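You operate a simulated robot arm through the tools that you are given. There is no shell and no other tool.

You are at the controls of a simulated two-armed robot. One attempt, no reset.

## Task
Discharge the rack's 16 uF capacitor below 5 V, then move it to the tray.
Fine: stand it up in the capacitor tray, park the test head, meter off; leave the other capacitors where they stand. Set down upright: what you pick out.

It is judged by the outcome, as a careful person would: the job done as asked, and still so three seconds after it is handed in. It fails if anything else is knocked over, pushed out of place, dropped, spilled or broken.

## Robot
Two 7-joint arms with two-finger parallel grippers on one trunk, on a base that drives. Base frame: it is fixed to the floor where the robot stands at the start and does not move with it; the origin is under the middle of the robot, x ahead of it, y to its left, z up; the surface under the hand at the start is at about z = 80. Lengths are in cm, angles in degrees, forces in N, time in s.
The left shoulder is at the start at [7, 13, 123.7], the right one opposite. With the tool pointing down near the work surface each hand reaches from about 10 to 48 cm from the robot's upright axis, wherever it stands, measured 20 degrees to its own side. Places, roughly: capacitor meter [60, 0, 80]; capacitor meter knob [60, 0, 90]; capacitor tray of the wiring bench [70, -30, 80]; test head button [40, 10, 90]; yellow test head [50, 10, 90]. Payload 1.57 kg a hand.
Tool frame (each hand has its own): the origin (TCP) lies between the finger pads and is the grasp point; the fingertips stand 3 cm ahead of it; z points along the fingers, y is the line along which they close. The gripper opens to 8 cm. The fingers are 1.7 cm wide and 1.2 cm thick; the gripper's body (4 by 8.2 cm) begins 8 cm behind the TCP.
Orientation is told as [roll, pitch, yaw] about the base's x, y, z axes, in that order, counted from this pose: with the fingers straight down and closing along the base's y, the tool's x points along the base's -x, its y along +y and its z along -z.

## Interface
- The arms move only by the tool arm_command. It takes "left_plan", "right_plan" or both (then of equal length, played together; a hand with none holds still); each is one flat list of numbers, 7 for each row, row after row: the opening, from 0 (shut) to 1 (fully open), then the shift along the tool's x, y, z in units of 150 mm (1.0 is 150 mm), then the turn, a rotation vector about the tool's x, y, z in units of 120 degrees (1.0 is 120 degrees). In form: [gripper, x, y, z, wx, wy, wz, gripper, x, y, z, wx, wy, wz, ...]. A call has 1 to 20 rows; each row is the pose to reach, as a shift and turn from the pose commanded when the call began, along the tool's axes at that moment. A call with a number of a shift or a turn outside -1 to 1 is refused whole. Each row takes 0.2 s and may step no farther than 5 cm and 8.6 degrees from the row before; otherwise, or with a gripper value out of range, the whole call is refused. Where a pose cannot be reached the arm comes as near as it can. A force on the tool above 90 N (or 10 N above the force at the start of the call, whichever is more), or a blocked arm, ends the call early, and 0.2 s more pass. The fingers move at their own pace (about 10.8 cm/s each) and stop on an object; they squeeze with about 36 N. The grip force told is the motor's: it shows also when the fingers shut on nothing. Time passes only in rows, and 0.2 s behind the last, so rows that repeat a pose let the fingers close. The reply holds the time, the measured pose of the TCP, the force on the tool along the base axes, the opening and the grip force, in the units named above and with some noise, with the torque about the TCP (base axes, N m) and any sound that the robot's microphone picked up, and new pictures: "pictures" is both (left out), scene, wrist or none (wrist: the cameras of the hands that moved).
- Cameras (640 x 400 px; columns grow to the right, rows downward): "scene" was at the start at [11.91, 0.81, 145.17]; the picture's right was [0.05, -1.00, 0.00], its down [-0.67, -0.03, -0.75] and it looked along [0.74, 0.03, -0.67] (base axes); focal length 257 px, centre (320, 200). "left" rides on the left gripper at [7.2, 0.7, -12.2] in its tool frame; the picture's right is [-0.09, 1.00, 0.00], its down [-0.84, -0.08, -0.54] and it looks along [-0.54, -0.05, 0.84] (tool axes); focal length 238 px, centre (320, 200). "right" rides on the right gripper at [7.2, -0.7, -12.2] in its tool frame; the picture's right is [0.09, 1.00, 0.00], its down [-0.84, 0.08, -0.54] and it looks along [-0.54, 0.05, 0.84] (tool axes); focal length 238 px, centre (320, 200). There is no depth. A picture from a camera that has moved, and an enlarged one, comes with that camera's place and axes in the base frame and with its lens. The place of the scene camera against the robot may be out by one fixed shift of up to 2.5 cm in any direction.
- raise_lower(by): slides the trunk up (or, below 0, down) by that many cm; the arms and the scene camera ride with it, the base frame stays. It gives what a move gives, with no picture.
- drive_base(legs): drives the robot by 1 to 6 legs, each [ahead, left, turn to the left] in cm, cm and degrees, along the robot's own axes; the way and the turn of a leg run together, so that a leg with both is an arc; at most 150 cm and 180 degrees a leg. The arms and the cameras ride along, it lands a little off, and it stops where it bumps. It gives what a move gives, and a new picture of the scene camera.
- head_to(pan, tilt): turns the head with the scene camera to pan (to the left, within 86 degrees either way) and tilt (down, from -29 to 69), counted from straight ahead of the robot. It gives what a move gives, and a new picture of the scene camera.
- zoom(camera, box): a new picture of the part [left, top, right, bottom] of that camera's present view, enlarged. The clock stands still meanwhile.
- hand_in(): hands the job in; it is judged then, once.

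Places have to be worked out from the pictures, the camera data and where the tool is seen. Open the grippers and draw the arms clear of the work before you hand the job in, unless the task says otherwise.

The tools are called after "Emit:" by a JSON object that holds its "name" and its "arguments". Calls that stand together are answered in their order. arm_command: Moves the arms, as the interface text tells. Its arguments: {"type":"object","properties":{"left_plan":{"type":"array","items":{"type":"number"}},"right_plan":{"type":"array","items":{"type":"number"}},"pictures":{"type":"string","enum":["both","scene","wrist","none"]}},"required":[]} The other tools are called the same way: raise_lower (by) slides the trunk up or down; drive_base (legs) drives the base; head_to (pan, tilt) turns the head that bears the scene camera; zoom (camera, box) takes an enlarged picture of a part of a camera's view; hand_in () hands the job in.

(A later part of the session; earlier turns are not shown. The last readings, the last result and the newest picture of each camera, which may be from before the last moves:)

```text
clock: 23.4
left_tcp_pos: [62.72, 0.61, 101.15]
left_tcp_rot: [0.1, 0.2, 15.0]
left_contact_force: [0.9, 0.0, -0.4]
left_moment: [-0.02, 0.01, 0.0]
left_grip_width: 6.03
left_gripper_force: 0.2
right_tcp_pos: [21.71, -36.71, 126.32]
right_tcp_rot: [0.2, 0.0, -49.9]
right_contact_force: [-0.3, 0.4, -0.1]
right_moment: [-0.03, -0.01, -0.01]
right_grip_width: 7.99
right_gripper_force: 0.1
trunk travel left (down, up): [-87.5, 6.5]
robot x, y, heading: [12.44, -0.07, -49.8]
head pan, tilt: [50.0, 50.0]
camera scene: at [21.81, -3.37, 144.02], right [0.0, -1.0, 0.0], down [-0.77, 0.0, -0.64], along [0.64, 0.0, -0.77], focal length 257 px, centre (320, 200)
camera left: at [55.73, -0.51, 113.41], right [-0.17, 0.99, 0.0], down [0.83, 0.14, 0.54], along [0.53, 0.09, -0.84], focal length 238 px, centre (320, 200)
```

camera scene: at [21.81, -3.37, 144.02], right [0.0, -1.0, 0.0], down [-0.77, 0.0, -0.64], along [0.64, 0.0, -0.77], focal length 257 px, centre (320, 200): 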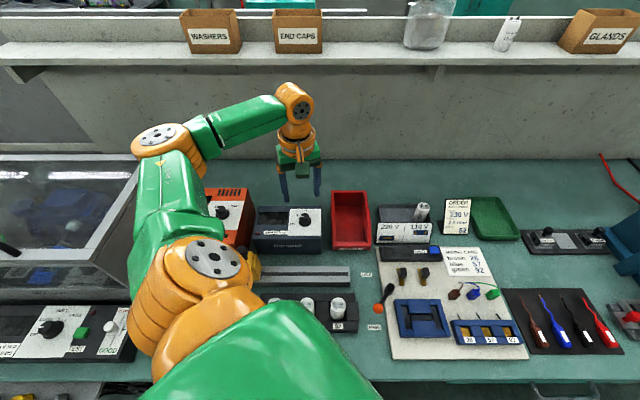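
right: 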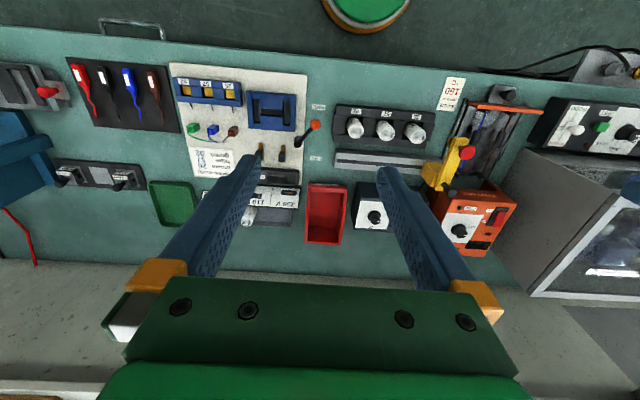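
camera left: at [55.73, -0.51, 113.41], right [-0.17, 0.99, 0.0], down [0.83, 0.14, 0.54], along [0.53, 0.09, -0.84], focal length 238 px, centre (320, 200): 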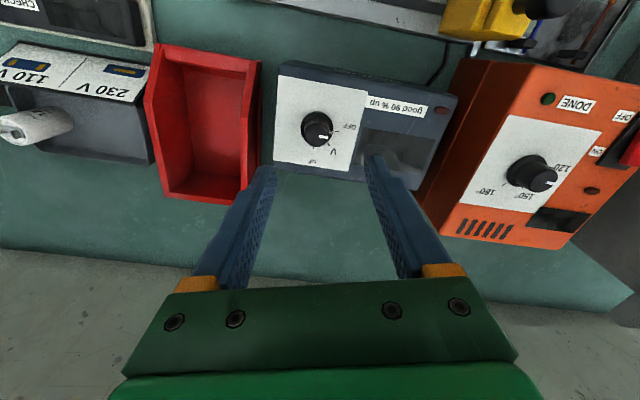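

The hand is over the knob area with good reach margin. I'll zoom the wrist camera to refine the knob's position before descending.

Emit:
{"name": "zoom", "arguments": {"camera": "left", "box": [260, 60, 460, 190]}}

```text
3.08 times, centred on (360, 125) of left
camera zoom: at [55.73, -0.51, 113.41], right [-0.17, 0.99, 0.0], down [0.83, 0.14, 0.54], along [0.53, 0.09, -0.84], focal length 733 px, centre (197, 431)
```

zoom: 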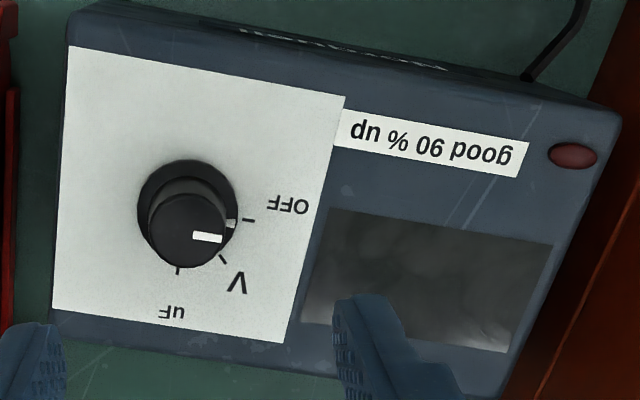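

The knob is at about [62.8, 0.36], its top at z≈90.5 and the panel at 88.2. I'll descend so the fingertips straddle the knob at z≈89.1, then view it.

Emit:
{"name": "arm_command", "arguments": {"left_plan": [0.75, 0, -0.017, 0.2, 0, 0, 0, 0.75, 0, -0.017, 0.4, 0, 0, 0, 0.75, 0, -0.017, 0.5, 0, 0, 0, 0.75, 0, -0.017, 0.6, 0, 0, 0, 0.75, 0, -0.017, 0.6, 0, 0, 0], "pictures": "wrist"}}

```text
clock: 24.6
left_tcp_pos: [62.82, 0.01, 92.14]
left_tcp_rot: [0.1, 0.2, 14.9]
left_contact_force: [0.8, 0.3, 0.2]
left_moment: [0.0, 0.01, 0.0]
left_grip_width: 6.0
left_gripper_force: 0.0
right_tcp_pos: [21.69, -36.61, 126.45]
right_tcp_rot: [0.0, -0.1, -49.9]
right_contact_force: [-0.3, 0.3, 0.3]
right_moment: [0.0, -0.02, 0.01]
right_grip_width: 8.0
right_gripper_force: 0.0
trunk travel left (down, up): [-87.5, 6.5]
robot x, y, heading: [11.97, 0.23, -49.7]
head pan, tilt: [50.0, 50.0]
camera left: at [55.91, -1.14, 104.38], right [-0.17, 0.99, 0.0], down [0.83, 0.14, 0.54], along [0.53, 0.09, -0.84], focal length 238 px, centre (320, 200)
```

left: 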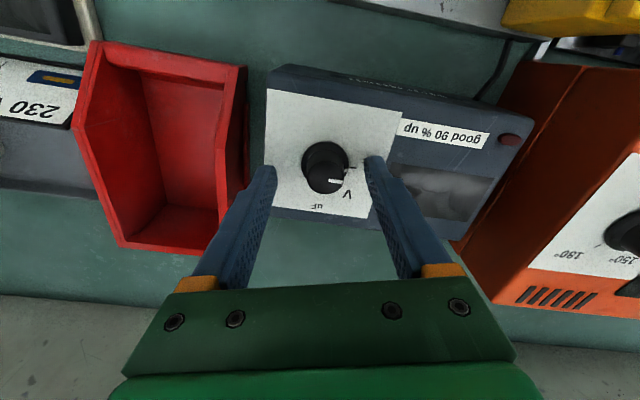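

The fingertips straddle the knob, which sits about 0.3 cm toward +y of the finger midline. I'll shift 0.3 cm and close on it.

Emit:
{"name": "arm_command", "arguments": {"left_plan": [0.75, 0, 0.02, 0.005, 0, 0, 0, 0, 0, 0.02, 0.005, 0, 0, 0, 0, 0, 0.02, 0.005, 0, 0, 0, 0, 0, 0.02, 0.005, 0, 0, 0], "pictures": "wrist"}}

```text
clock: 25.6
left_tcp_pos: [62.85, 0.34, 92.18]
left_tcp_rot: [0.1, 0.3, 14.9]
left_contact_force: [-2.5, 2.6, -4.0]
left_moment: [0.2, -0.38, 0.02]
left_grip_width: 2.49
left_gripper_force: 36.2
right_tcp_pos: [21.7, -36.66, 126.29]
right_tcp_rot: [0.0, -0.3, -50.0]
right_contact_force: [0.1, 0.1, 0.1]
right_moment: [-0.02, 0.04, -0.01]
right_grip_width: 8.03
right_gripper_force: 0.0
trunk travel left (down, up): [-87.5, 6.5]
robot x, y, heading: [12.05, 0.1, -49.6]
head pan, tilt: [50.0, 50.0]
camera left: at [55.84, -0.79, 104.37], right [-0.17, 0.99, 0.0], down [0.83, 0.14, 0.54], along [0.53, 0.09, -0.84], focal length 238 px, centre (320, 200)
```

left: 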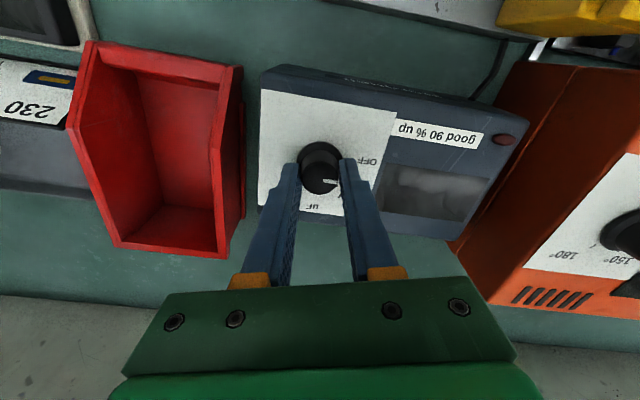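

The fingers hold the knob (2.49 cm, 36 N). I turn clockwise 45° from OFF to V in small steps.

Emit:
{"name": "arm_command", "arguments": {"left_plan": [0, 0, 0, 0, 0, 0, 0.0625, 0, 0, 0, 0, 0, 0, 0.125, 0, 0, 0, 0, 0, 0, 0.1875, 0, 0, 0, 0, 0, 0, 0.25, 0, 0, 0, 0, 0, 0, 0.3125, 0, 0, 0, 0, 0, 0, 0.375, 0, 0, 0, 0, 0, 0, 0.375], "pictures": "both"}}

```text
clock: 27.2
left_tcp_pos: [62.75, 0.26, 92.14]
left_tcp_rot: [0.0, 0.1, -30.1]
left_contact_force: [-6.4, 1.2, -7.8]
left_moment: [-0.06, -0.46, -0.01]
left_grip_width: 2.48
left_gripper_force: 36.5
right_tcp_pos: [21.54, -36.59, 126.28]
right_tcp_rot: [0.0, -0.2, -50.0]
right_contact_force: [0.6, -0.3, -0.3]
right_moment: [0.01, 0.0, -0.01]
right_grip_width: 8.03
right_gripper_force: 0.2
trunk travel left (down, up): [-87.5, 6.5]
robot x, y, heading: [12.28, 0.15, -49.9]
head pan, tilt: [50.0, 50.0]
camera scene: at [21.63, -3.31, 144.02], right [0.0, -1.0, 0.0], down [-0.77, 0.0, -0.64], along [0.64, 0.0, -0.77], focal length 257 px, centre (320, 200)
camera left: at [57.06, 4.51, 104.36], right [0.58, 0.81, 0.0], down [0.69, -0.49, 0.54], along [0.44, -0.31, -0.84], focal length 238 px, centre (320, 200)
```

scene: 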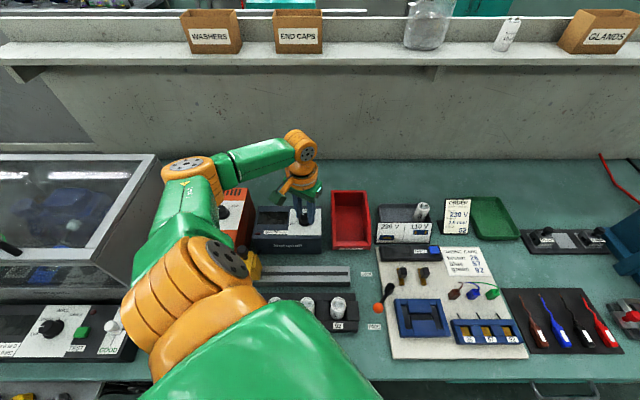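
left: 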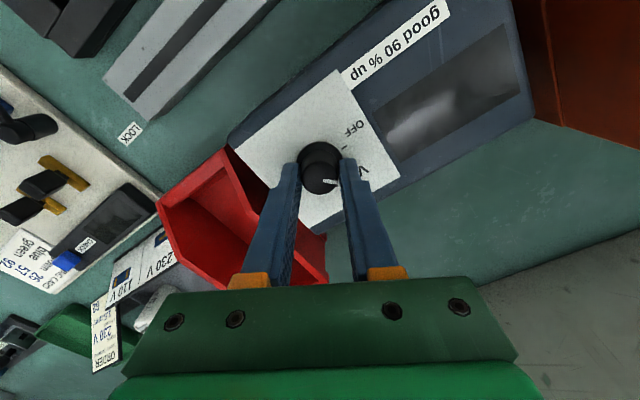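

The pointer turned with the gripper and the yaw is now -30°. I'll zoom to confirm the knob points at V and see the display.

Emit:
{"name": "zoom", "arguments": {"camera": "left", "box": [230, 0, 530, 220]}}

Emit:
{"name": "zoom", "arguments": {"camera": "scene", "box": [240, 180, 340, 260]}}

```text
1.82 times, centred on (380, 110) of left
camera zoom: at [57.06, 4.51, 104.36], right [0.58, 0.81, 0.0], down [0.69, -0.49, 0.54], along [0.44, -0.31, -0.84], focal length 433 px, centre (211, 364)
```

zoom: 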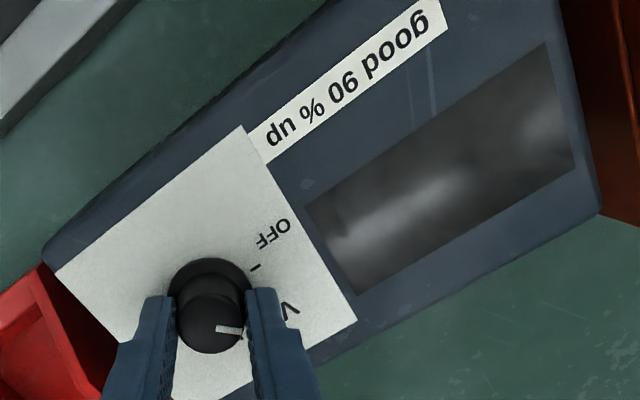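

```text
5.00 times, centred on (290, 220) of scene
camera zoom: at [21.63, -3.31, 144.02], right [0.0, -1.0, 0.0], down [-0.77, 0.0, -0.64], along [0.64, 0.0, -0.77], focal length 1284 px, centre (470, 100)
```

zoom: 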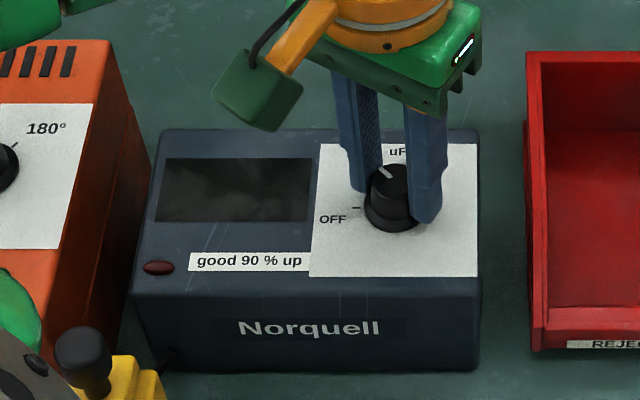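

The pointer now aims at V. The display is still blank, presumably because the head is not on a capacitor. I'll release the knob, rise, and look again.

Emit:
{"name": "arm_command", "arguments": {"left_plan": [0.75, 0, 0, 0, 0, 0, 0, 0.75, 0, 0, 0, 0, 0, 0, 0.75, 0, 0, -0.15, 0, 0, 0, 0.75, 0, 0, -0.4, 0, 0, 0, 0.75, 0, 0, -0.7, 0, 0, 0, 0.75, 0, 0, -0.9, 0, 0, 0], "pictures": "both"}}

Emit:
{"name": "zoom", "arguments": {"camera": "scene", "box": [240, 180, 340, 260]}}

```text
clock: 28.6
left_tcp_pos: [63.05, 0.26, 105.53]
left_tcp_rot: [-0.1, 0.3, -30.1]
left_contact_force: [0.2, -0.1, 0.0]
left_moment: [-0.01, 0.04, 0.02]
left_grip_width: 6.01
left_gripper_force: 0.0
right_tcp_pos: [21.72, -36.69, 126.38]
right_tcp_rot: [0.0, -0.1, -50.0]
right_contact_force: [0.5, 0.0, 0.6]
right_moment: [-0.02, -0.01, 0.0]
right_grip_width: 8.02
right_gripper_force: 0.0
trunk travel left (down, up): [-87.5, 6.5]
robot x, y, heading: [12.12, 0.12, -49.7]
head pan, tilt: [50.0, 50.0]
camera scene: at [21.77, -3.4, 144.02], right [0.0, -1.0, 0.0], down [-0.77, 0.0, -0.64], along [0.64, 0.0, -0.77], focal length 257 px, centre (320, 200)
camera left: at [57.27, 4.61, 117.82], right [0.58, 0.82, 0.0], down [0.69, -0.49, 0.54], along [0.44, -0.31, -0.84], focal length 238 px, centre (320, 200)
```

scene: 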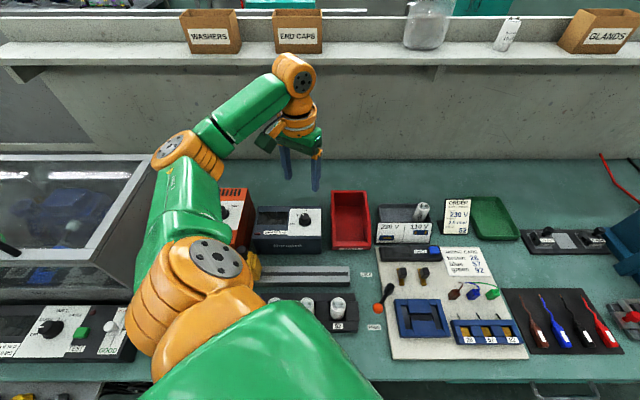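
left: 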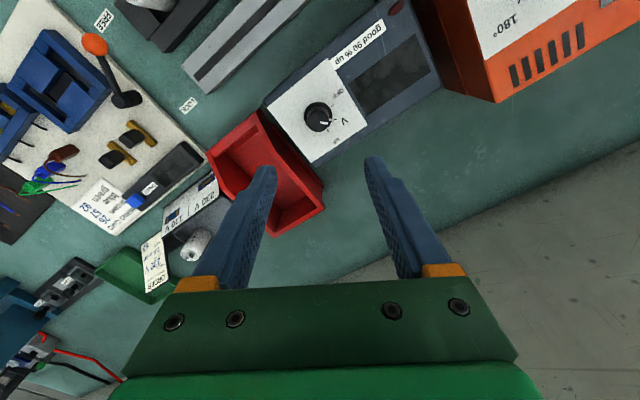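

```text
5.00 times, centred on (290, 220) of scene
camera zoom: at [21.77, -3.4, 144.02], right [0.0, -1.0, 0.0], down [-0.77, 0.0, -0.64], along [0.64, 0.0, -0.77], focal length 1284 px, centre (470, 100)
```

zoom: 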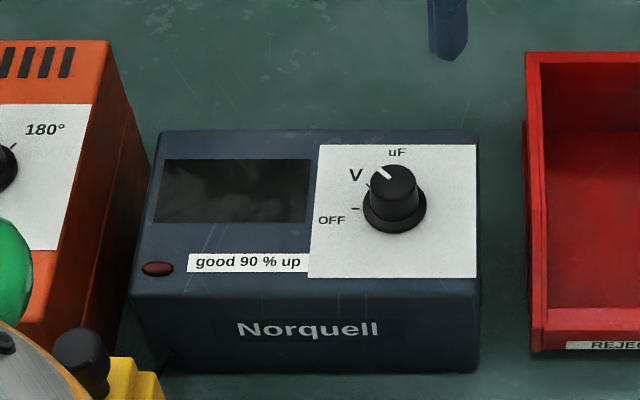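

The knob clearly points to V. The test-head handle triangulates to about [50.5, 13.3, 94.6] and the red button to [41.8, 13.2, 94]; next I bring the left hand above the handle with yaw 0.

Emit:
{"name": "arm_command", "arguments": {"left_plan": [0.75, 0.19, 0.054, 0, 0, 0, -0.05, 0.75, 0.38, 0.108, 0, 0, 0, -0.1, 0.75, 0.57, 0.162, 0, 0, 0, -0.15, 0.75, 0.76, 0.216, 0, 0, 0, -0.2, 0.75, 0.95, 0.27, 0, 0, 0, -0.25, 0.75, 0.95, 0.27, 0, 0, 0, -0.25], "pictures": "both"}}

```text
clock: 30.0
left_tcp_pos: [52.44, 10.96, 105.65]
left_tcp_rot: [0.0, 0.2, 0.1]
left_contact_force: [-0.1, -0.5, -0.2]
left_moment: [0.03, 0.04, 0.0]
left_grip_width: 6.0
left_gripper_force: 0.1
right_tcp_pos: [21.7, -36.85, 126.31]
right_tcp_rot: [0.0, -0.1, -49.8]
right_contact_force: [-0.8, 0.1, 0.2]
right_moment: [0.02, 0.01, 0.03]
right_grip_width: 7.97
right_gripper_force: 0.1
trunk travel left (down, up): [-87.5, 6.5]
robot x, y, heading: [12.25, -0.01, -50.1]
head pan, tilt: [50.0, 50.0]
camera scene: at [21.82, -3.42, 144.01], right [0.0, -1.0, 0.0], down [-0.77, 0.0, -0.64], along [0.64, 0.0, -0.77], focal length 257 px, centre (320, 200)
camera left: at [45.51, 11.77, 117.89], right [0.09, 1.0, 0.0], down [0.84, -0.08, 0.54], along [0.54, -0.05, -0.84], focal length 238 px, centre (320, 200)
```

scene: 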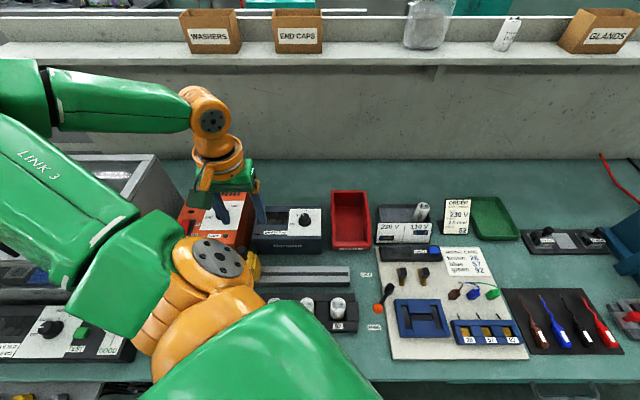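
left: 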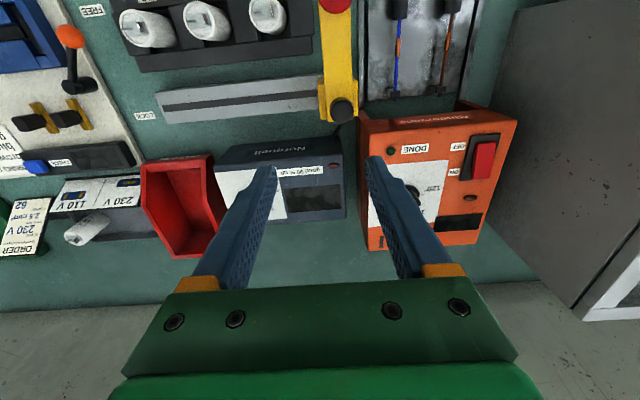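

The elbow has swung left over the glovebox, so I'll look that way to check the clearance, and zoom the wrist camera on the test head.

Emit:
{"name": "head_to", "arguments": {"pan": 84, "tilt": 35}}

Emit:
{"name": "zoom", "arguments": {"camera": "left", "box": [150, 0, 450, 190]}}

```text
clock: 31.0
left_tcp_pos: [52.56, 11.03, 105.76]
left_tcp_rot: [0.0, 0.2, -0.1]
left_contact_force: [-0.3, 0.3, 0.2]
left_moment: [-0.01, -0.01, -0.01]
left_grip_width: 5.99
left_gripper_force: 0.1
right_tcp_pos: [21.71, -36.65, 126.21]
right_tcp_rot: [0.1, -0.1, -49.9]
right_contact_force: [0.1, 0.5, 0.0]
right_moment: [0.03, -0.04, 0.02]
right_grip_width: 8.02
right_gripper_force: 0.0
trunk travel left (down, up): [-87.5, 6.5]
robot x, y, heading: [12.31, 0.2, -50.0]
head pan, tilt: [84.0, 35.0]
camera scene: at [21.37, 1.55, 146.19], right [0.56, -0.83, 0.0], down [-0.48, -0.32, -0.82], along [0.68, 0.46, -0.57], focal length 257 px, centre (320, 200)
```

scene: 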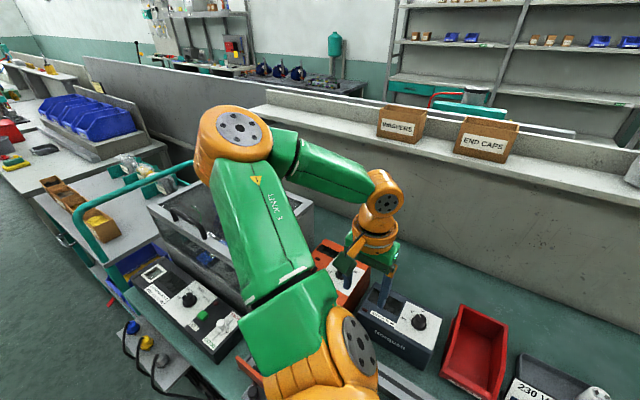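

```text
2.11 times, centred on (300, 95) of left
camera zoom: at [45.5, 11.8, 117.9], right [0.09, 1.0, 0.0], down [0.84, -0.08, 0.54], along [0.54, -0.05, -0.84], focal length 502 px, centre (362, 421)
```

zoom: 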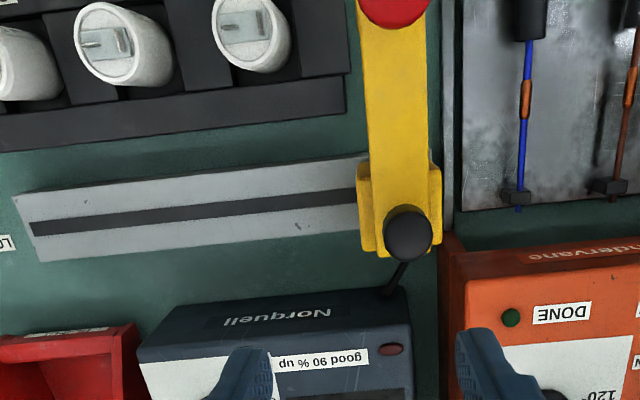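

The elbow is well above the glovebox. The handle refines to [50.6, 13.4], its top at 94.6, so I'll centre over it and lower the open fingers around it.

Emit:
{"name": "arm_command", "arguments": {"left_plan": [0.65, 0.127, 0.16, 0.1, 0, 0, 0, 0.65, 0.127, 0.16, 0.3, 0, 0, 0, 0.65, 0.127, 0.16, 0.5, 0, 0, 0, 0.65, 0.127, 0.16, 0.6, 0, 0, 0, 0.65, 0.127, 0.16, 0.69, 0, 0, 0, 0.65, 0.127, 0.16, 0.69, 0, 0, 0], "pictures": "wrist"}}

Emit:
{"name": "head_to", "arguments": {"pan": 55, "tilt": 50}}

```text
clock: 32.4
left_tcp_pos: [50.42, 13.35, 95.27]
left_tcp_rot: [0.0, 0.2, -0.1]
left_contact_force: [1.2, 0.5, 0.1]
left_moment: [-0.01, -0.03, 0.01]
left_grip_width: 5.19
left_gripper_force: 0.0
right_tcp_pos: [21.76, -36.68, 126.16]
right_tcp_rot: [0.1, -0.1, -49.9]
right_contact_force: [-0.4, -1.3, 0.7]
right_moment: [0.01, 0.03, 0.0]
right_grip_width: 7.99
right_gripper_force: 0.0
trunk travel left (down, up): [-87.5, 6.5]
robot x, y, heading: [12.15, 0.07, -49.8]
head pan, tilt: [84.0, 35.0]
camera left: at [43.52, 14.18, 107.51], right [0.09, 1.0, 0.0], down [0.84, -0.08, 0.54], along [0.54, -0.05, -0.84], focal length 238 px, centre (320, 200)
```

left: 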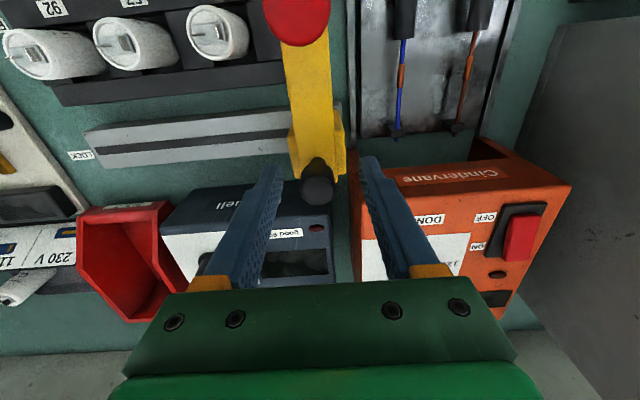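

```text
clock: 33.4
left_tcp_pos: [50.51, 13.36, 95.33]
left_tcp_rot: [0.0, 0.2, -0.1]
left_contact_force: [0.4, 0.1, -0.1]
left_moment: [-0.02, 0.02, -0.02]
left_grip_width: 5.21
left_gripper_force: 0.0
right_tcp_pos: [21.61, -36.48, 126.22]
right_tcp_rot: [0.1, -0.1, -49.9]
right_contact_force: [0.8, 0.1, 0.2]
right_moment: [0.01, 0.01, 0.02]
right_grip_width: 7.99
right_gripper_force: 0.1
trunk travel left (down, up): [-87.5, 6.5]
robot x, y, heading: [12.39, 0.13, -49.9]
head pan, tilt: [55.0, 50.0]
camera scene: at [21.75, -2.68, 144.02], right [0.09, -1.0, 0.0], down [-0.76, -0.07, -0.64], along [0.64, 0.06, -0.77], focal length 257 px, centre (320, 200)
```

scene: 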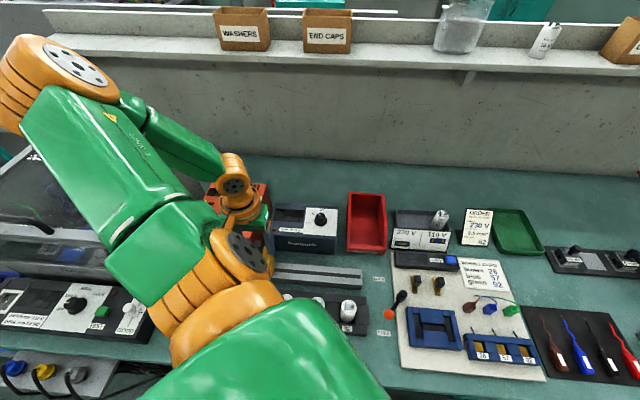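

The handle sits between the fingers. I'll close on it and nudge 1 cm along -y to see whether the head slides freely.

Emit:
{"name": "arm_command", "arguments": {"left_plan": [0, 0, 0, 0, 0, 0, 0, 0, 0, 0, 0, 0, 0, 0, 0, 0, 0, 0, 0, 0, 0, 0, 0, -0.033, 0, 0, 0, 0, 0, 0, -0.067, 0, 0, 0, 0, 0, 0, -0.067, 0, 0, 0, 0], "pictures": "wrist"}}

```text
clock: 34.8
left_tcp_pos: [50.56, 12.32, 95.29]
left_tcp_rot: [0.0, 0.1, -0.1]
left_contact_force: [-1.2, 0.6, -3.2]
left_moment: [0.1, -0.77, 0.13]
left_grip_width: 2.18
left_gripper_force: 34.1
right_tcp_pos: [21.63, -36.61, 126.26]
right_tcp_rot: [0.0, -0.1, -49.9]
right_contact_force: [-0.7, -0.6, -1.0]
right_moment: [0.01, 0.0, -0.02]
right_grip_width: 8.01
right_gripper_force: 0.0
trunk travel left (down, up): [-87.5, 6.5]
robot x, y, heading: [12.84, -0.2, -49.8]
head pan, tilt: [55.0, 50.0]
camera left: at [43.5, 13.18, 107.54], right [0.09, 1.0, 0.0], down [0.84, -0.08, 0.54], along [0.54, -0.05, -0.84], focal length 238 px, centre (320, 200)
```

left: 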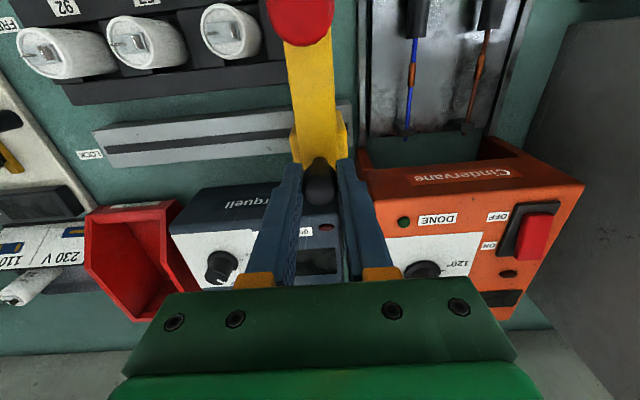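

The head slides freely with low force. I'll slide on by 6 cm and watch the forces as it passes over the first capacitor.

Emit:
{"name": "arm_command", "arguments": {"left_plan": [0, 0, -0.08, 0, 0, 0, 0, 0, 0, -0.16, 0, 0, 0, 0, 0, 0, -0.24, 0, 0, 0, 0, 0, 0, -0.32, 0, 0, 0, 0, 0, 0, -0.4, 0, 0, 0, 0, 0, 0, -0.4, 0, 0, 0, 0], "pictures": "both"}}

```text
clock: 36.1
left_tcp_pos: [50.6, 6.4, 95.3]
left_tcp_rot: [0.1, 0.3, -0.2]
left_contact_force: [-6.1, -1.9, -13.4]
left_moment: [0.06, -0.32, -0.04]
left_grip_width: 2.19
left_gripper_force: 34.0
right_tcp_pos: [21.72, -36.66, 126.28]
right_tcp_rot: [0.1, -0.1, -49.9]
right_contact_force: [0.6, -0.2, -0.1]
right_moment: [0.02, -0.02, 0.01]
right_grip_width: 7.98
right_gripper_force: 0.1
trunk travel left (down, up): [-87.5, 6.5]
robot x, y, heading: [12.66, -0.17, -49.7]
head pan, tilt: [55.0, 50.0]
camera scene: at [21.76, -2.78, 143.99], right [0.09, -1.0, 0.0], down [-0.76, -0.07, -0.64], along [0.64, 0.06, -0.77], focal length 257 px, centre (320, 200)
camera left: at [43.56, 7.13, 107.56], right [0.09, 1.0, 0.0], down [0.84, -0.08, 0.54], along [0.53, -0.05, -0.84], focal length 238 px, centre (320, 200)
```

scene: 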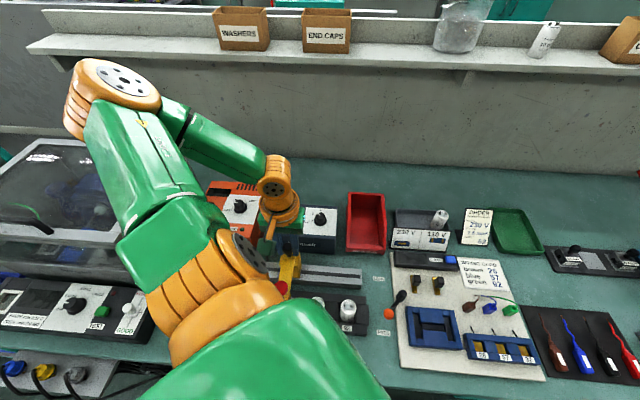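
left: 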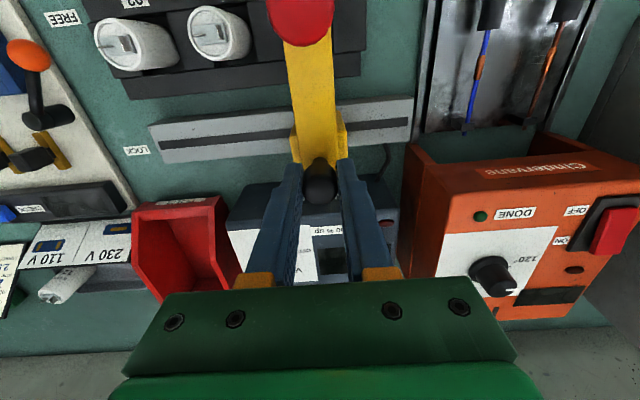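

The head now covers the 8 uF capacitor. The 16 uF one is the next visible, so I'll zoom to measure its y precisely against the head.

Emit:
{"name": "zoom", "arguments": {"camera": "left", "box": [70, 0, 370, 190]}}

Emit:
{"name": "zoom", "arguments": {"camera": "scene", "box": [230, 240, 390, 340]}}

```text
2.11 times, centred on (220, 95) of left
camera zoom: at [43.56, 7.13, 107.56], right [0.09, 1.0, 0.0], down [0.84, -0.08, 0.54], along [0.53, -0.05, -0.84], focal length 502 px, centre (530, 421)
```

zoom: 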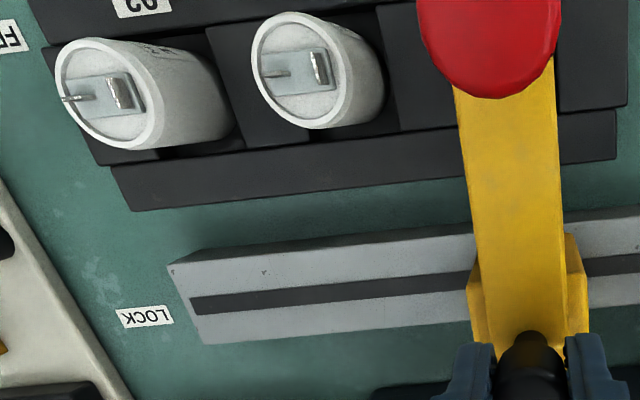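

```text
4.00 times, centred on (310, 290) of scene
camera zoom: at [21.76, -2.78, 143.99], right [0.09, -1.0, 0.0], down [-0.76, -0.07, -0.64], along [0.64, 0.06, -0.77], focal length 1027 px, centre (360, -160)
```

zoom: 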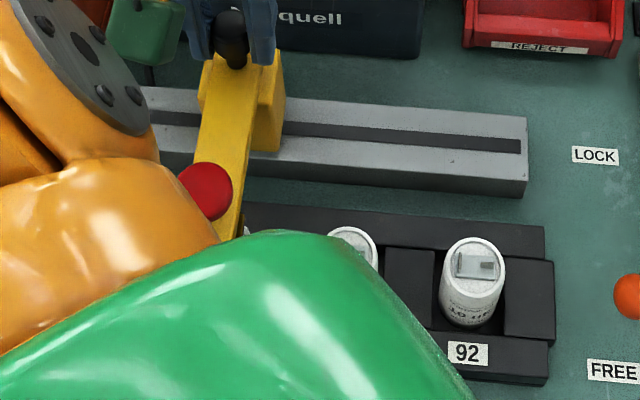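

The 16 uF capacitor sits at y≈-0.9 and the head's button at y≈6.4, matching the TCP. I slide a further 7.25 cm so the head stands over the 16 uF capacitor.

Emit:
{"name": "arm_command", "arguments": {"left_plan": [0, 0, -0.09, 0, 0, 0, 0, 0, 0, -0.18, 0, 0, 0, 0, 0, 0, -0.27, 0, 0, 0, 0, 0, 0, -0.36, 0, 0, 0, 0, 0, 0, -0.43, 0, 0, 0, 0, 0, 0, -0.483, 0, 0, 0, 0, 0, 0, -0.483, 0, 0, 0, 0], "pictures": "both"}}

Emit:
{"name": "zoom", "arguments": {"camera": "left", "box": [170, 0, 470, 190]}}

Emit:
{"name": "zoom", "arguments": {"camera": "scene", "box": [250, 200, 410, 340]}}

```text
clock: 37.8
left_tcp_pos: [50.48, -0.85, 95.41]
left_tcp_rot: [0.0, 0.1, 0.0]
left_contact_force: [-5.0, 2.5, -2.8]
left_moment: [-0.01, 0.65, 0.07]
left_grip_width: 2.16
left_gripper_force: 34.7
right_tcp_pos: [21.62, -36.7, 126.43]
right_tcp_rot: [0.1, -0.2, -49.8]
right_contact_force: [0.1, 0.6, 0.5]
right_moment: [0.0, -0.03, 0.02]
right_grip_width: 8.01
right_gripper_force: 0.0
trunk travel left (down, up): [-87.5, 6.5]
robot x, y, heading: [12.38, 0.26, -49.7]
head pan, tilt: [55.0, 50.0]
camera scene: at [21.68, -2.58, 144.04], right [0.09, -1.0, 0.0], down [-0.76, -0.07, -0.64], along [0.64, 0.06, -0.77], focal length 257 px, centre (320, 200)
camera left: at [43.54, -0.06, 107.58], right [0.09, 1.0, 0.0], down [0.84, -0.08, 0.54], along [0.54, -0.05, -0.84], focal length 238 px, centre (320, 200)
```

scene: 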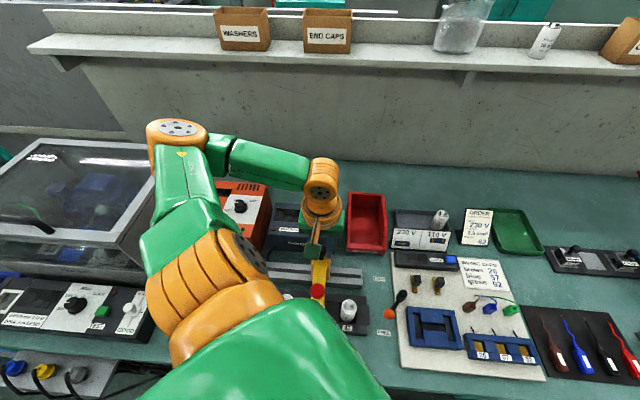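
left: 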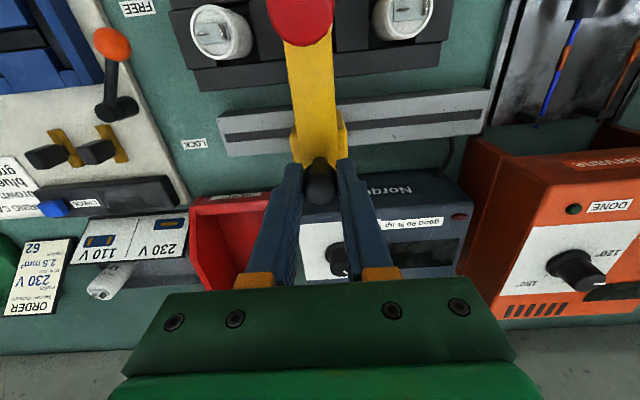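

```text
2.11 times, centred on (320, 95) of left
camera zoom: at [43.54, -0.06, 107.58], right [0.09, 1.0, 0.0], down [0.84, -0.08, 0.54], along [0.54, -0.05, -0.84], focal length 502 px, centre (320, 421)
```

zoom: 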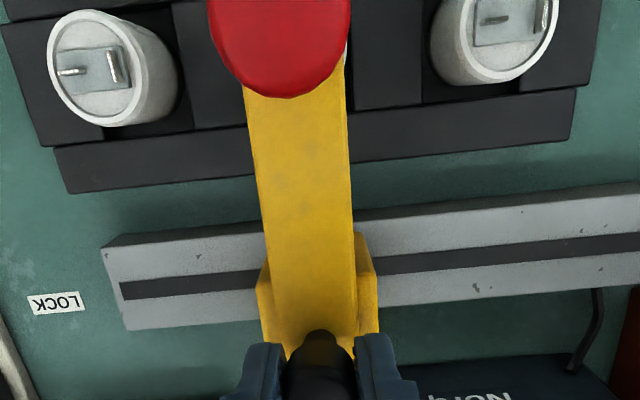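

```text
2.86 times, centred on (330, 270) of scene
camera zoom: at [21.68, -2.58, 144.04], right [0.09, -1.0, 0.0], down [-0.76, -0.07, -0.64], along [0.64, 0.06, -0.77], focal length 734 px, centre (291, 0)
```

zoom: 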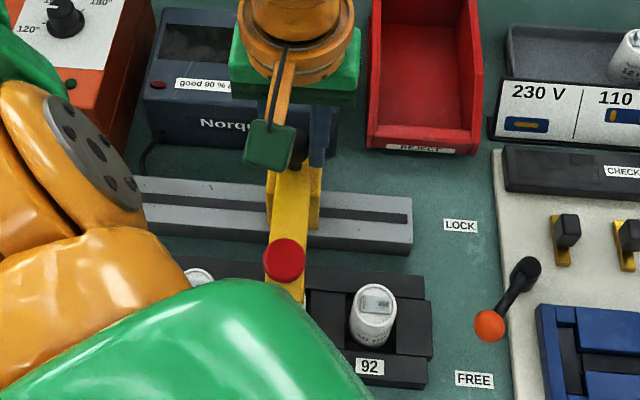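

The neighbouring caps measure y=6.26 and -8.24, which puts the 16 uF one at about -0.99, so the head at -0.85 is aligned to within 0.15 cm. I'll zoom on the meter display to see whether it reads anything yet.

Emit:
{"name": "zoom", "arguments": {"camera": "left", "box": [290, 160, 480, 290]}}

Emit:
{"name": "zoom", "arguments": {"camera": "scene", "box": [260, 190, 350, 260]}}

```text
3.08 times, centred on (385, 225) of left
camera zoom: at [43.54, -0.06, 107.58], right [0.09, 1.0, 0.0], down [0.84, -0.08, 0.54], along [0.54, -0.05, -0.84], focal length 733 px, centre (120, 123)
```

zoom: 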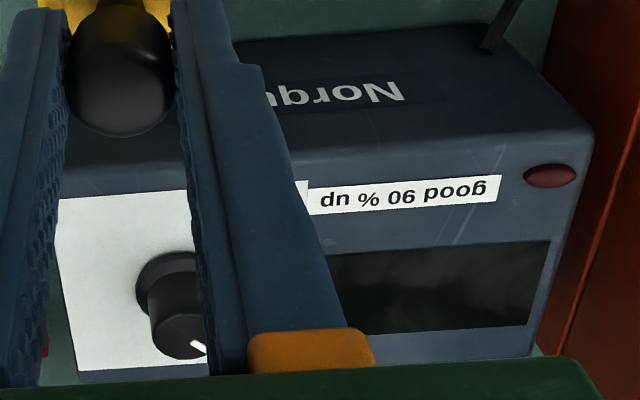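

```text
5.71 times, centred on (305, 225) of scene
camera zoom: at [21.68, -2.58, 144.04], right [0.09, -1.0, 0.0], down [-0.76, -0.07, -0.64], along [0.64, 0.06, -0.77], focal length 1467 px, centre (406, 57)
```

zoom: 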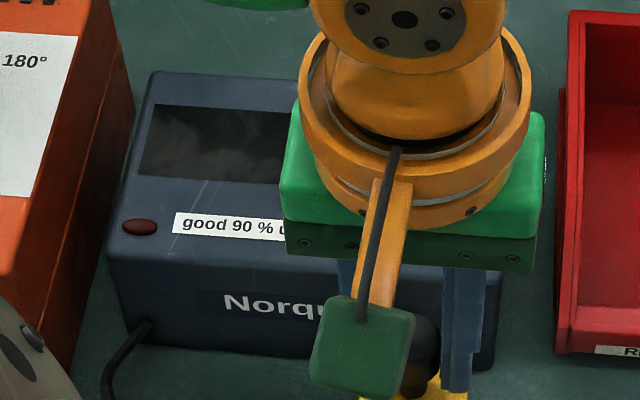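

The display is blank, so it likely reads only with the button pressed. I'll nudge the head 0.13 cm, release the handle and rise straight up.

Emit:
{"name": "arm_command", "arguments": {"left_plan": [0, 0, -0.009, 0, 0, 0, 0, 0, 0, -0.009, 0, 0, 0, 0, 0.6, 0, -0.009, 0, 0, 0, 0, 0.6, 0, -0.009, 0, 0, 0, 0, 0.6, 0, -0.009, -0.2, 0, 0, 0, 0.6, 0, -0.009, -0.4, 0, 0, 0, 0.6, 0, -0.009, -0.55, 0, 0, 0], "pictures": "wrist"}}

```text
clock: 39.4
left_tcp_pos: [50.5, -0.88, 103.67]
left_tcp_rot: [0.0, 0.2, 0.0]
left_contact_force: [-0.4, 0.4, 0.3]
left_moment: [0.03, -0.02, 0.01]
left_grip_width: 4.8
left_gripper_force: 0.1
right_tcp_pos: [21.59, -36.59, 126.31]
right_tcp_rot: [0.1, -0.2, -49.8]
right_contact_force: [-0.6, -0.4, -1.8]
right_moment: [0.0, 0.01, -0.01]
right_grip_width: 8.01
right_gripper_force: 0.1
trunk travel left (down, up): [-87.5, 6.5]
robot x, y, heading: [12.57, -0.11, -50.2]
head pan, tilt: [55.0, 50.0]
camera left: at [43.59, -0.16, 115.93], right [0.09, 1.0, 0.0], down [0.84, -0.08, 0.54], along [0.54, -0.05, -0.84], focal length 238 px, centre (320, 200)
```

left: 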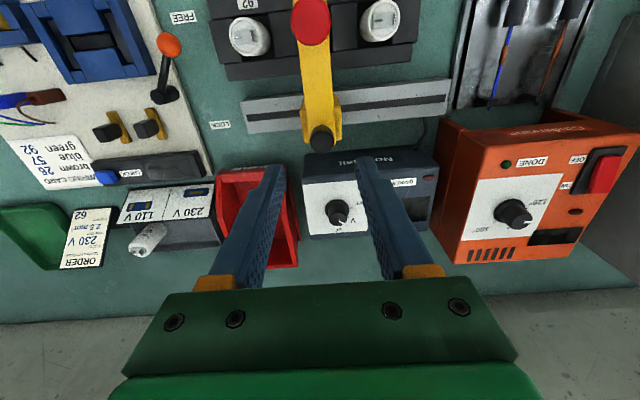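

The head stands over the 16 uF capacitor and the button is at about [42.0, -0.7, 94]. I'll move above it with fingers closed and turn the tool to yaw -60° so the wrist camera can see the meter display while pressing.

Emit:
{"name": "arm_command", "arguments": {"left_plan": [0.3, 0.07, 0.001, 0, 0, 0, 0.0625, 0, 0.14, 0.002, 0, 0, 0, 0.125, 0, 0.21, 0.003, 0, 0, 0, 0.1875, 0, 0.28, 0.004, 0, 0, 0, 0.25, 0, 0.35, 0.005, 0, 0, 0, 0.3125, 0, 0.42, 0.006, 0, 0, 0, 0.375, 0, 0.49, 0.007, 0.05, 0, 0, 0.4375, 0, 0.567, 0.009, 0.111, 0, 0, 0.5, 0, 0.567, 0.009, 0.111, 0, 0, 0.5], "pictures": "both"}}

```text
clock: 41.4
left_tcp_pos: [45.42, -2.66, 101.56]
left_tcp_rot: [-0.3, 0.2, -60.1]
left_contact_force: [0.4, -0.4, 1.2]
left_moment: [0.02, -0.02, -0.02]
left_grip_width: 0.0
left_gripper_force: 21.6
left hand out of reach, approached as far as the arm can: row 5, 6, 7, 8, 9
right_tcp_pos: [21.67, -36.7, 126.23]
right_tcp_rot: [0.1, -0.1, -49.9]
right_contact_force: [0.2, -0.1, -1.2]
right_moment: [0.02, -0.02, -0.03]
right_grip_width: 8.01
right_gripper_force: 0.1
trunk travel left (down, up): [-87.5, 6.5]
robot x, y, heading: [12.04, 0.04, -49.8]
head pan, tilt: [55.0, 50.0]
camera scene: at [21.77, -2.7, 144.02], right [0.09, -1.0, 0.0], down [-0.76, -0.07, -0.64], along [0.64, 0.06, -0.77], focal length 257 px, centre (320, 200)
camera left: at [42.57, 3.91, 113.72], right [0.91, 0.42, 0.0], down [0.35, -0.77, 0.54], along [0.22, -0.49, -0.84], focal length 238 px, centre (320, 200)
```

scene: 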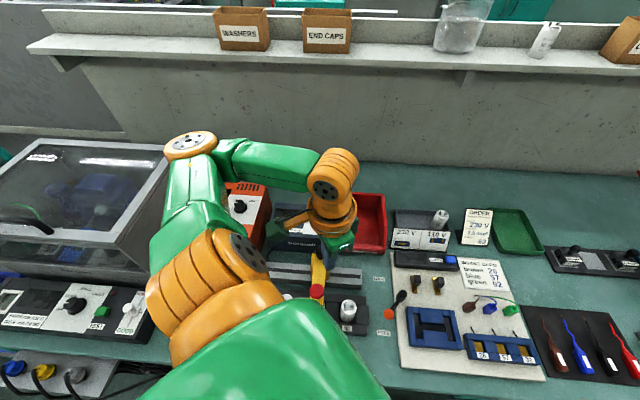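
left: 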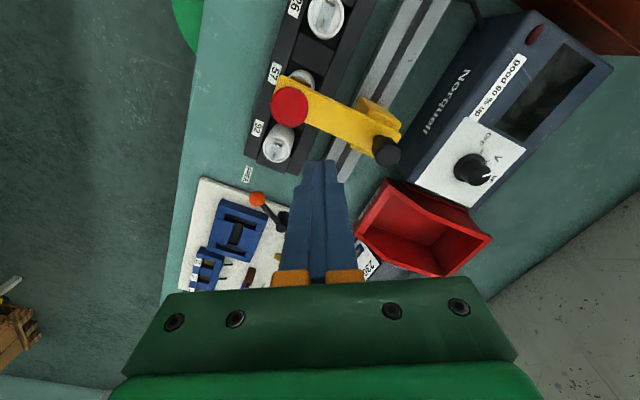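

With the tool turned, the button is too close to the shoulder for this arm. The wrist view does show the display well, so I'll raise the hand a little and back the base off 8 cm along -x, keeping the heading.

Emit:
{"name": "arm_command", "arguments": {"left_plan": [0, 0, 0, -0.15, 0, 0, 0, 0, 0, 0, -0.3, 0, 0, 0, 0, 0, 0, -0.3, 0, 0, 0], "pictures": "none"}}

Emit:
{"name": "drive_base", "arguments": {"legs": [[-5.1, -6.1, 0]]}}

```text
clock: 42.1
left_tcp_pos: [45.46, -2.66, 105.97]
left_tcp_rot: [-0.1, 0.1, -60.2]
left_contact_force: [0.1, 0.6, -0.8]
left_moment: [0.0, -0.03, 0.01]
left_grip_width: 0.0
left_gripper_force: 21.6
right_tcp_pos: [21.73, -36.66, 126.28]
right_tcp_rot: [0.1, -0.1, -49.9]
right_contact_force: [-0.2, -0.1, -0.1]
right_moment: [-0.03, -0.01, -0.01]
right_grip_width: 7.98
right_gripper_force: 0.1
trunk travel left (down, up): [-87.5, 6.5]
robot x, y, heading: [12.16, 0.02, -50.0]
head pan, tilt: [55.0, 50.0]
```

```text
clock: 43.2
left_tcp_pos: [38.22, -2.93, 105.77]
left_tcp_rot: [-0.5, 0.3, -60.2]
left_contact_force: [0.5, -0.7, 0.6]
left_moment: [0.0, 0.04, 0.01]
left_grip_width: 0.01
left_gripper_force: 21.4
right_tcp_pos: [14.52, -36.86, 126.23]
right_tcp_rot: [-0.2, 0.2, -49.9]
right_contact_force: [-0.3, 0.1, 0.5]
right_moment: [0.0, 0.08, 0.04]
right_grip_width: 8.0
right_gripper_force: 0.1
trunk travel left (down, up): [-87.5, 6.5]
robot x, y, heading: [4.67, -0.32, -49.8]
head pan, tilt: [55.0, 50.0]
camera scene: at [14.76, -2.89, 143.94], right [0.09, -1.0, 0.0], down [-0.77, -0.07, -0.64], along [0.64, 0.06, -0.77], focal length 257 px, centre (320, 200)
```

scene: 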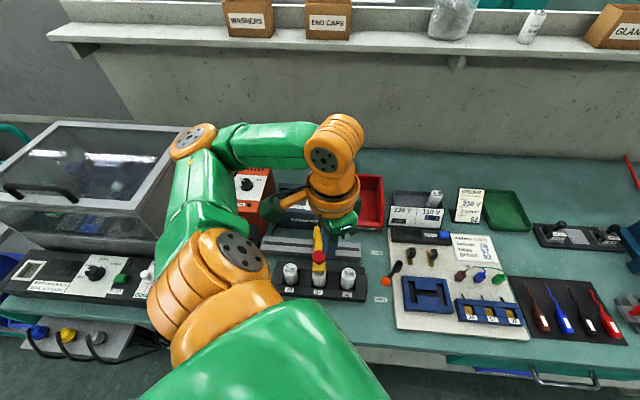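

The hand is at [38.2,-2.9,105.8] after backing off. Now I move above the button at [42.0,-0.75] with the fingertips about 1.5 cm over it.

Emit:
{"name": "arm_command", "arguments": {"left_plan": [0, 0, 0.1, 0, 0, 0, 0, 0, 0, 0.2, 0.1, 0, 0, 0, 0, 0, 0.293, 0.25, 0, 0, 0, 0, 0, 0.293, 0.4, 0, 0, 0, 0, 0, 0.293, 0.487, 0, 0, 0, 0, 0, 0.293, 0.487, 0, 0, 0], "pictures": "both"}}

```text
clock: 44.6
left_tcp_pos: [41.26, -0.64, 98.63]
left_tcp_rot: [-0.3, 0.1, -60.0]
left_contact_force: [0.0, -0.4, 0.1]
left_moment: [-0.01, 0.01, 0.01]
left_grip_width: 0.0
left_gripper_force: 21.5
right_tcp_pos: [13.84, -36.98, 126.26]
right_tcp_rot: [0.1, -0.1, -49.9]
right_contact_force: [-0.5, -0.2, 0.2]
right_moment: [-0.03, 0.0, 0.0]
right_grip_width: 8.01
right_gripper_force: 0.1
trunk travel left (down, up): [-87.5, 6.5]
robot x, y, heading: [4.74, -0.15, -50.2]
head pan, tilt: [55.0, 50.0]
camera scene: at [13.83, -2.9, 144.02], right [0.09, -1.0, 0.0], down [-0.76, -0.07, -0.64], along [0.64, 0.06, -0.77], focal length 257 px, centre (320, 200)
camera left: at [38.54, 6.06, 110.87], right [0.91, 0.42, 0.0], down [0.35, -0.76, 0.54], along [0.22, -0.49, -0.84], focal length 238 px, centre (320, 200)
```

scene: 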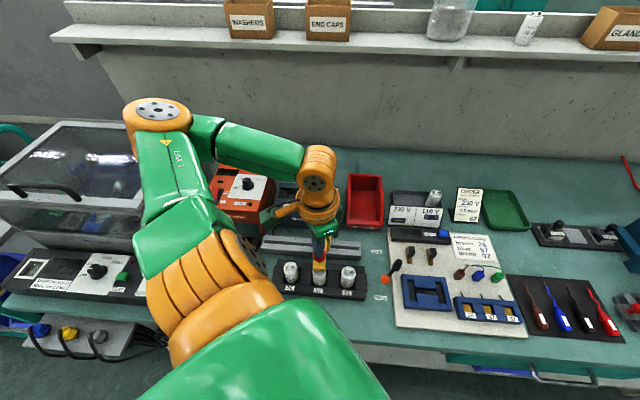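
left: 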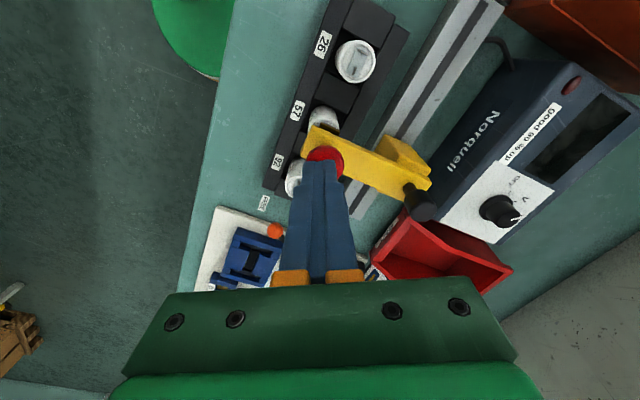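

The fingertips hover over the button. I'll zoom the wrist camera to check the alignment and see the cap under the head.

Emit:
{"name": "zoom", "arguments": {"camera": "left", "box": [260, 90, 440, 210]}}

Emit:
{"name": "zoom", "arguments": {"camera": "scene", "box": [260, 220, 380, 310]}}

```text
3.33 times, centred on (350, 150) of left
camera zoom: at [38.54, 6.06, 110.87], right [0.91, 0.42, 0.0], down [0.35, -0.76, 0.54], along [0.22, -0.49, -0.84], focal length 794 px, centre (220, 367)
```

zoom: 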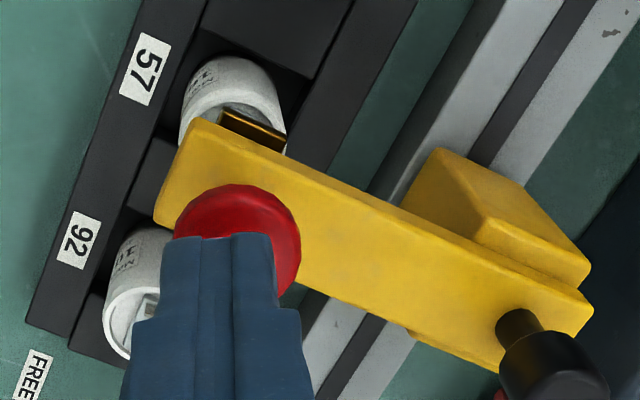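

```text
4.44 times, centred on (320, 265) of scene
camera zoom: at [13.83, -2.9, 144.02], right [0.09, -1.0, 0.0], down [-0.76, -0.07, -0.64], along [0.64, 0.06, -0.77], focal length 1141 px, centre (320, -89)
```

zoom: 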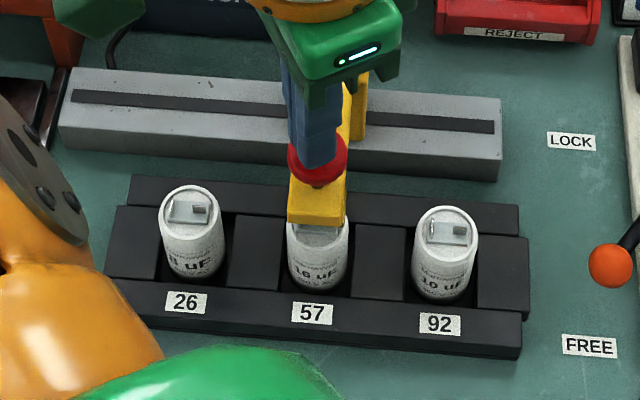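

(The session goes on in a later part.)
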